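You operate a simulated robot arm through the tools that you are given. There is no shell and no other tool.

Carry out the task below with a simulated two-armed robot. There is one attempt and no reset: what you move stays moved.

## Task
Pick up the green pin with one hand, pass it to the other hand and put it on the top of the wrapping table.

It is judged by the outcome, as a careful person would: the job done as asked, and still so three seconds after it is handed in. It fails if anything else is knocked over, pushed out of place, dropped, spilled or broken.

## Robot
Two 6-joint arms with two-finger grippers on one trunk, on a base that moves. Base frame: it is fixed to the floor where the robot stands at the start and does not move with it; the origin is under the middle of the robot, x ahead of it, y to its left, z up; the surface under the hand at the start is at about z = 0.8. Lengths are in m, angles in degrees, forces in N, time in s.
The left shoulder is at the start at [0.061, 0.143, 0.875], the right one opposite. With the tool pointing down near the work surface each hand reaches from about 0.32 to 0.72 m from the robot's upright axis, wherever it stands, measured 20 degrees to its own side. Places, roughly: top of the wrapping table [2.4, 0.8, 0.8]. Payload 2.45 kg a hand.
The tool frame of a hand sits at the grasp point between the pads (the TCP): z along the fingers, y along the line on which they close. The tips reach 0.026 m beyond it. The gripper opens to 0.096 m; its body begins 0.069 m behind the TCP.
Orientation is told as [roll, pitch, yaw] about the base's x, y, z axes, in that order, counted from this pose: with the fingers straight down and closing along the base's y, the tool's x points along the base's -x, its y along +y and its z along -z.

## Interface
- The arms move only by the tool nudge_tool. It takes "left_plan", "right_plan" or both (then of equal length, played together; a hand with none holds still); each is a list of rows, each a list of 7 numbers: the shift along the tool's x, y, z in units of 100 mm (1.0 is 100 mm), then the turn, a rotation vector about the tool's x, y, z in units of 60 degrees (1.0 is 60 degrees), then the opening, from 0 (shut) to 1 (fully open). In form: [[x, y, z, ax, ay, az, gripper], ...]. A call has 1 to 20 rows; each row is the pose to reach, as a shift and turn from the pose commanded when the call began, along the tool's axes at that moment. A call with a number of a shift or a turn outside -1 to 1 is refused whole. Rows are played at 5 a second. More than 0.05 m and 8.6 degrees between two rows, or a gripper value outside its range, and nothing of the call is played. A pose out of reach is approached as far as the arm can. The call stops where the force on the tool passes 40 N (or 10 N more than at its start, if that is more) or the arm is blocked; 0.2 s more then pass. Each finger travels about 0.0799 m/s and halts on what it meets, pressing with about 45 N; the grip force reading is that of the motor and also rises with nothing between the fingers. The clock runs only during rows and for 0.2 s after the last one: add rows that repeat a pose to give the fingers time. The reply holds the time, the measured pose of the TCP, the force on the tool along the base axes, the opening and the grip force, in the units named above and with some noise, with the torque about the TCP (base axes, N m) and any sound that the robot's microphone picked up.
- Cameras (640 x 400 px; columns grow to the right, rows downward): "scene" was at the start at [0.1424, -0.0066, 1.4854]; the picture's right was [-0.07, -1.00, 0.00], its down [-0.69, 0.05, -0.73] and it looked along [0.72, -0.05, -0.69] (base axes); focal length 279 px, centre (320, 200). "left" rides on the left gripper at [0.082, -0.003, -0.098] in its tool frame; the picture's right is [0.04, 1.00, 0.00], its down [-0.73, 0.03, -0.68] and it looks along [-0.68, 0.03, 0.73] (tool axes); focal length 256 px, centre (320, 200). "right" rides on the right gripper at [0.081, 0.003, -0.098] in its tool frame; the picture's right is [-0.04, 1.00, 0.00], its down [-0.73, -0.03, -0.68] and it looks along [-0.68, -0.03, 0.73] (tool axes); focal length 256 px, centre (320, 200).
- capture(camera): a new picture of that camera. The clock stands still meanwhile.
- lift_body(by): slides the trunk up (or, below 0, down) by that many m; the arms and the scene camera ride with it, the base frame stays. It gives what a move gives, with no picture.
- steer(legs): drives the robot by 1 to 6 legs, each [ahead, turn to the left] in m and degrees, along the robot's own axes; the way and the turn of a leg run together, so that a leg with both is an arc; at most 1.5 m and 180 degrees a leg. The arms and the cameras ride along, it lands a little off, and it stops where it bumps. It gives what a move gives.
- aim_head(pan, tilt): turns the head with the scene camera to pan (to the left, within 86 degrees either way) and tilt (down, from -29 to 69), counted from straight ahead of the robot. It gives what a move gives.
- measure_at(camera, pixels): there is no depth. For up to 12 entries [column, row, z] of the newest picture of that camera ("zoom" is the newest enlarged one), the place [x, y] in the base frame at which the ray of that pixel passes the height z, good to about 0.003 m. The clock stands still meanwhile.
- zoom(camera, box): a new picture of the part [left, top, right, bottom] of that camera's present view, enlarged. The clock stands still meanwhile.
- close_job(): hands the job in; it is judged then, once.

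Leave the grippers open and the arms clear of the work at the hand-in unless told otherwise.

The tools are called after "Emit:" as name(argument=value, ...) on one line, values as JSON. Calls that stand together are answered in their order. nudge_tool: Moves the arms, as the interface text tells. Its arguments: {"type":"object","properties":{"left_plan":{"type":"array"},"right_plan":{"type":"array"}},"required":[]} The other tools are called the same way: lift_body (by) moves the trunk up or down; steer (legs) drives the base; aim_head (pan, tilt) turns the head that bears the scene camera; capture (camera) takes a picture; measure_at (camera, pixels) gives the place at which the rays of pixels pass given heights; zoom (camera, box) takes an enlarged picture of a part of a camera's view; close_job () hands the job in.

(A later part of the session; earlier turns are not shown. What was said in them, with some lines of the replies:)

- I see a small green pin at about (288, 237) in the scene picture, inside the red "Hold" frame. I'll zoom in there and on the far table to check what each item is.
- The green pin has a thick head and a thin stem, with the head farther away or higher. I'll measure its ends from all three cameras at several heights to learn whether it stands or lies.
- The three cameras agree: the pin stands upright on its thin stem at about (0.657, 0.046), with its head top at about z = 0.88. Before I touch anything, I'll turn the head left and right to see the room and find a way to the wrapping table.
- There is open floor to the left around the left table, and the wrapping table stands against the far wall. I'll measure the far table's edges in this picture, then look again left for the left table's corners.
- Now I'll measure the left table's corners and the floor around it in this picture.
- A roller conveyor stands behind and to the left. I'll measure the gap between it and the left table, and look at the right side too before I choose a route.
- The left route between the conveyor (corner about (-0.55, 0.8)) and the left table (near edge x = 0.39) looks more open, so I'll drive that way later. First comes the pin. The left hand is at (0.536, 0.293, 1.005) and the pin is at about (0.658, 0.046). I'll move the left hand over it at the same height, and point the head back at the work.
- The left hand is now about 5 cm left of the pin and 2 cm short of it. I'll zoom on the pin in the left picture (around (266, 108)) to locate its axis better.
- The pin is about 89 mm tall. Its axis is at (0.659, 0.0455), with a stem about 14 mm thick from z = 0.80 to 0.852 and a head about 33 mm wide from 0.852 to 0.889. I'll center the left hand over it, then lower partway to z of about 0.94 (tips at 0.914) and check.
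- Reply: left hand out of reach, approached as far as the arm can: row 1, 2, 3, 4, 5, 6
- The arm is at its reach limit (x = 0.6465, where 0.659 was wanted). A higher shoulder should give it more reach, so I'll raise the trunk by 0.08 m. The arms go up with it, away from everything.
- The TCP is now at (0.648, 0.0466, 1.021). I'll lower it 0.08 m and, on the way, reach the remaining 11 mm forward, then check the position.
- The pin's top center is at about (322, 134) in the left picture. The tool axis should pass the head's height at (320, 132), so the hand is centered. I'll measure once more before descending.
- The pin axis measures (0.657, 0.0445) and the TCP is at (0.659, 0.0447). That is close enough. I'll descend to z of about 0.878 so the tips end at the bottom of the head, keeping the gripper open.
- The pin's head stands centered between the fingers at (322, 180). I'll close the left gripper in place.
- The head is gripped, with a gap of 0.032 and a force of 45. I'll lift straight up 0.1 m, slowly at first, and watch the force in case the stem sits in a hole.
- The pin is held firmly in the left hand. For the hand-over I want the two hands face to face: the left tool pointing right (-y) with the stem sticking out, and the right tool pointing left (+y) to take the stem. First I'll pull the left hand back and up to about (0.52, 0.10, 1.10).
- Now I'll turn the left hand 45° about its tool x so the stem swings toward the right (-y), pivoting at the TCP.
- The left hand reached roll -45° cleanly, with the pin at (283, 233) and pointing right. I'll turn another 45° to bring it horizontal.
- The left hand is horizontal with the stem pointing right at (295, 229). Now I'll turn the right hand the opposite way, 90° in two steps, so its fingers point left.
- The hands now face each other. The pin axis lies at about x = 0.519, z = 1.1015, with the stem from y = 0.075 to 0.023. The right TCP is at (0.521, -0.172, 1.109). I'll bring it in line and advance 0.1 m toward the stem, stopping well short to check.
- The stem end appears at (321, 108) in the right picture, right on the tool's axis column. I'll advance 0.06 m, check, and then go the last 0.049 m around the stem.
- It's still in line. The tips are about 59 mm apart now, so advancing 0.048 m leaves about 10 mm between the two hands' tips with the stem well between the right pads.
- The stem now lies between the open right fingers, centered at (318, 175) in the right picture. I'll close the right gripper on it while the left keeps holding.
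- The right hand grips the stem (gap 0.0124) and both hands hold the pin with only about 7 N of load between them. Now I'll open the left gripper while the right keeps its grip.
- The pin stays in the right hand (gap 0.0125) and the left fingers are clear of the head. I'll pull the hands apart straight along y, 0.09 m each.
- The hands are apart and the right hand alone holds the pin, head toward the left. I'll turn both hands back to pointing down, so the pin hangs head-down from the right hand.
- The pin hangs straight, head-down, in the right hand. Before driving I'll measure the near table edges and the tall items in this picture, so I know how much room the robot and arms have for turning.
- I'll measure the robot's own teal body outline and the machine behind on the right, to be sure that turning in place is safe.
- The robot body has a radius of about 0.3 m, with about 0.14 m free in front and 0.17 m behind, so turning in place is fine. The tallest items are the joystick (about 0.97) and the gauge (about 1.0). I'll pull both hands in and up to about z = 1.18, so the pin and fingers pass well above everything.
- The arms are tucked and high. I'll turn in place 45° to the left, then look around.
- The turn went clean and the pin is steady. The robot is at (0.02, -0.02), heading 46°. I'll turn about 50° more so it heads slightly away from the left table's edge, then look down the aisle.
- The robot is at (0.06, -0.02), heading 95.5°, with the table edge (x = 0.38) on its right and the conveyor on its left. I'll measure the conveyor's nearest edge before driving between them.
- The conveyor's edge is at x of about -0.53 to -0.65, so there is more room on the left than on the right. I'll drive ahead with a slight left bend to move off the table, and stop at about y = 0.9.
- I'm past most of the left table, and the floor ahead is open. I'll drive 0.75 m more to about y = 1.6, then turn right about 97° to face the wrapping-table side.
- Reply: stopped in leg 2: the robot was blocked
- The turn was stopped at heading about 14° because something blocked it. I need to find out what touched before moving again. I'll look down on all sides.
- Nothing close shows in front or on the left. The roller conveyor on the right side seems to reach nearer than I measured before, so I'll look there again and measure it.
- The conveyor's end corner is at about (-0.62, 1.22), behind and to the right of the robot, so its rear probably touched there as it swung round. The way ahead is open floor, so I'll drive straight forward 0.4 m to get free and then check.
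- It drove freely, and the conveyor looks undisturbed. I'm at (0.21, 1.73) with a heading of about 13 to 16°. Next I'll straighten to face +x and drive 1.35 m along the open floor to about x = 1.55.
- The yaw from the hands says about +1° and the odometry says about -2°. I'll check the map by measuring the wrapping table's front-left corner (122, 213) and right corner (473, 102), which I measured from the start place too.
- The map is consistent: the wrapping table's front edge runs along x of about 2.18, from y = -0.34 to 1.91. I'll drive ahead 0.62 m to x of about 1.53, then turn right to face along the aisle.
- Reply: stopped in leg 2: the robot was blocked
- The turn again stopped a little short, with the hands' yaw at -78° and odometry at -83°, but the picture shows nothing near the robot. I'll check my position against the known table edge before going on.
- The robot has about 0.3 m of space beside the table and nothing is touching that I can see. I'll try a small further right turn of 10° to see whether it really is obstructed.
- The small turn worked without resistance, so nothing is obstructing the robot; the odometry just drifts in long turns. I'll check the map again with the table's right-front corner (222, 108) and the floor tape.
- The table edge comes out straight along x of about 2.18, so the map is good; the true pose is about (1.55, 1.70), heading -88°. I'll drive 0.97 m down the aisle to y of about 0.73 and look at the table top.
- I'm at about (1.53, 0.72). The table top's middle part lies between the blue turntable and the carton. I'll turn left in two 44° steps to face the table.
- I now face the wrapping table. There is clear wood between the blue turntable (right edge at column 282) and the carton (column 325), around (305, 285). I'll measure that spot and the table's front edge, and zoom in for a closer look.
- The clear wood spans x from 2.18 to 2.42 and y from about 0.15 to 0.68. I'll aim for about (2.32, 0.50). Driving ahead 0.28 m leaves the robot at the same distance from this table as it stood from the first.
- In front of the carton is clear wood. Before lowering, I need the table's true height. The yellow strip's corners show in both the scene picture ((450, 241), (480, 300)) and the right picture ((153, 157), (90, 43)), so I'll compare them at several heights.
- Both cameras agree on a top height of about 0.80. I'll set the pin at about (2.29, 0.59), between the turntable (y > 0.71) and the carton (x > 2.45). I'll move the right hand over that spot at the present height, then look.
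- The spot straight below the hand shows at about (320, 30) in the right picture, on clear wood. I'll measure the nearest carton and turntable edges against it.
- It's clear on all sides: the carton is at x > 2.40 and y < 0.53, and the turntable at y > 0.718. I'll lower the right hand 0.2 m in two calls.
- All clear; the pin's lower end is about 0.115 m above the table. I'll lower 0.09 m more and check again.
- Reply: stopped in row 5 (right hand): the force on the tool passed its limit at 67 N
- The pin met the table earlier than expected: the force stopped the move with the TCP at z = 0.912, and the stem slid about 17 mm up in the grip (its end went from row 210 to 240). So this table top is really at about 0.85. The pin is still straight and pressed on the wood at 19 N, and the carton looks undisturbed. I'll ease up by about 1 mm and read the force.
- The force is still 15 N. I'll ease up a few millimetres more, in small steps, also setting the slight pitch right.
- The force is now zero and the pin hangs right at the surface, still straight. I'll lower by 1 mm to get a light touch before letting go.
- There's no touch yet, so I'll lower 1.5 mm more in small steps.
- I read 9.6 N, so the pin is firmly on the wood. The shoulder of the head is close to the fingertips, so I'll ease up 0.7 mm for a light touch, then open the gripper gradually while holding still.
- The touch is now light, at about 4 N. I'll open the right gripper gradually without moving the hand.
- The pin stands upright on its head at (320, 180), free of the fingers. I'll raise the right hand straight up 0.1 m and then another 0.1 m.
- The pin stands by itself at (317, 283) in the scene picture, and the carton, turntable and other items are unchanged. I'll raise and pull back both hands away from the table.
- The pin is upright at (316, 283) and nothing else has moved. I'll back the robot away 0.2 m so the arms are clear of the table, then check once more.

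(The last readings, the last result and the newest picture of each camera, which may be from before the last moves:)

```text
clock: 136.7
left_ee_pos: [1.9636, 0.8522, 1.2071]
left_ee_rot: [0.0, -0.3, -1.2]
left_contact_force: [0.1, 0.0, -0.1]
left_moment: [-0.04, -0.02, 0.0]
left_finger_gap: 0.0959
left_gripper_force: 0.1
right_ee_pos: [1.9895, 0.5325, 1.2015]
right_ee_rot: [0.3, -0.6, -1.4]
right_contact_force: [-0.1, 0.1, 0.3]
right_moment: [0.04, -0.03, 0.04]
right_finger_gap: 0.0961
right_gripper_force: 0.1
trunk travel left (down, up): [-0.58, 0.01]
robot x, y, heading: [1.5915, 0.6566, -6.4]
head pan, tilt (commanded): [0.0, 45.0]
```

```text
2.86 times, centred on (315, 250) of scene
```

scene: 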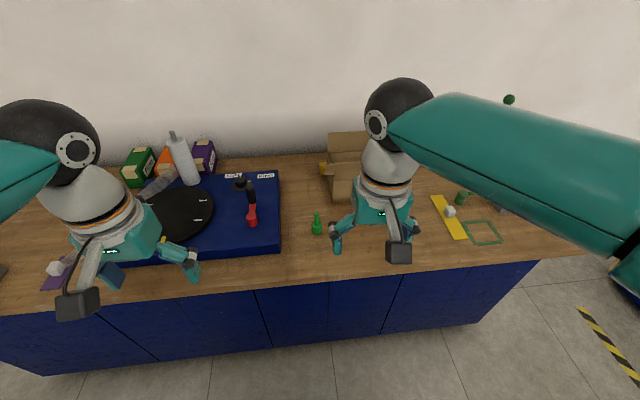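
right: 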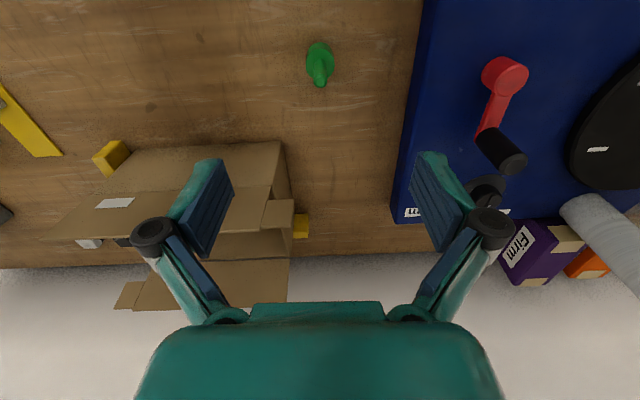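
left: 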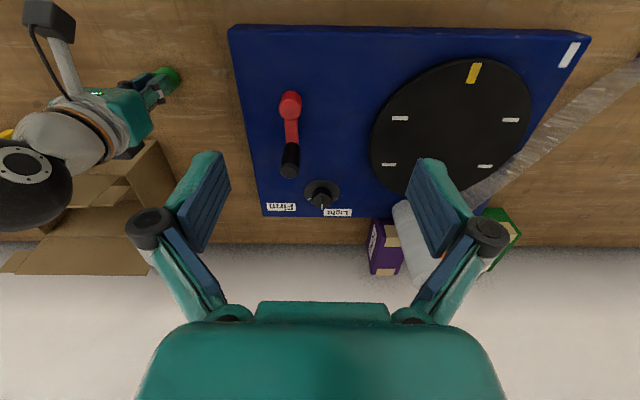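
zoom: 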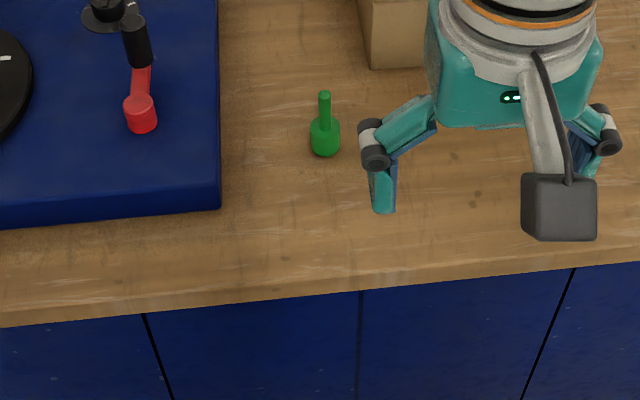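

The green pin stands steady on the wrapping table's top at (317, 225). Both grippers are open, the arms are clear, and nothing else on the table has moved. I'll hand the job in.

Emit:
close_job()

```text
The job is handed in.
```

The green pin is on top of the wrapping table, standing upright on its head in the clear space between the blue turntable and the carton. The left hand picked it up, passed it to the right hand in mid-air, and the right hand set it down.

- **Hard touchdown:** the table top turned out to be about 5 cm higher than the stated 0.8 m. The pin touched down early, at 67 N, and slid up a little in the grip. I eased off to a light touch before letting go, and it stood straight afterwards.
- **Blocked turns:** two right turns on the way stopped early with a "blocked" report. I saw nothing touching the robot or out of place. I did not go back to check the first area after the first stop, which was nearest the roller conveyor.

At hand-in, both grippers were open, the robot was backed away from the table, and I saw nothing else on the wrapping table moved.
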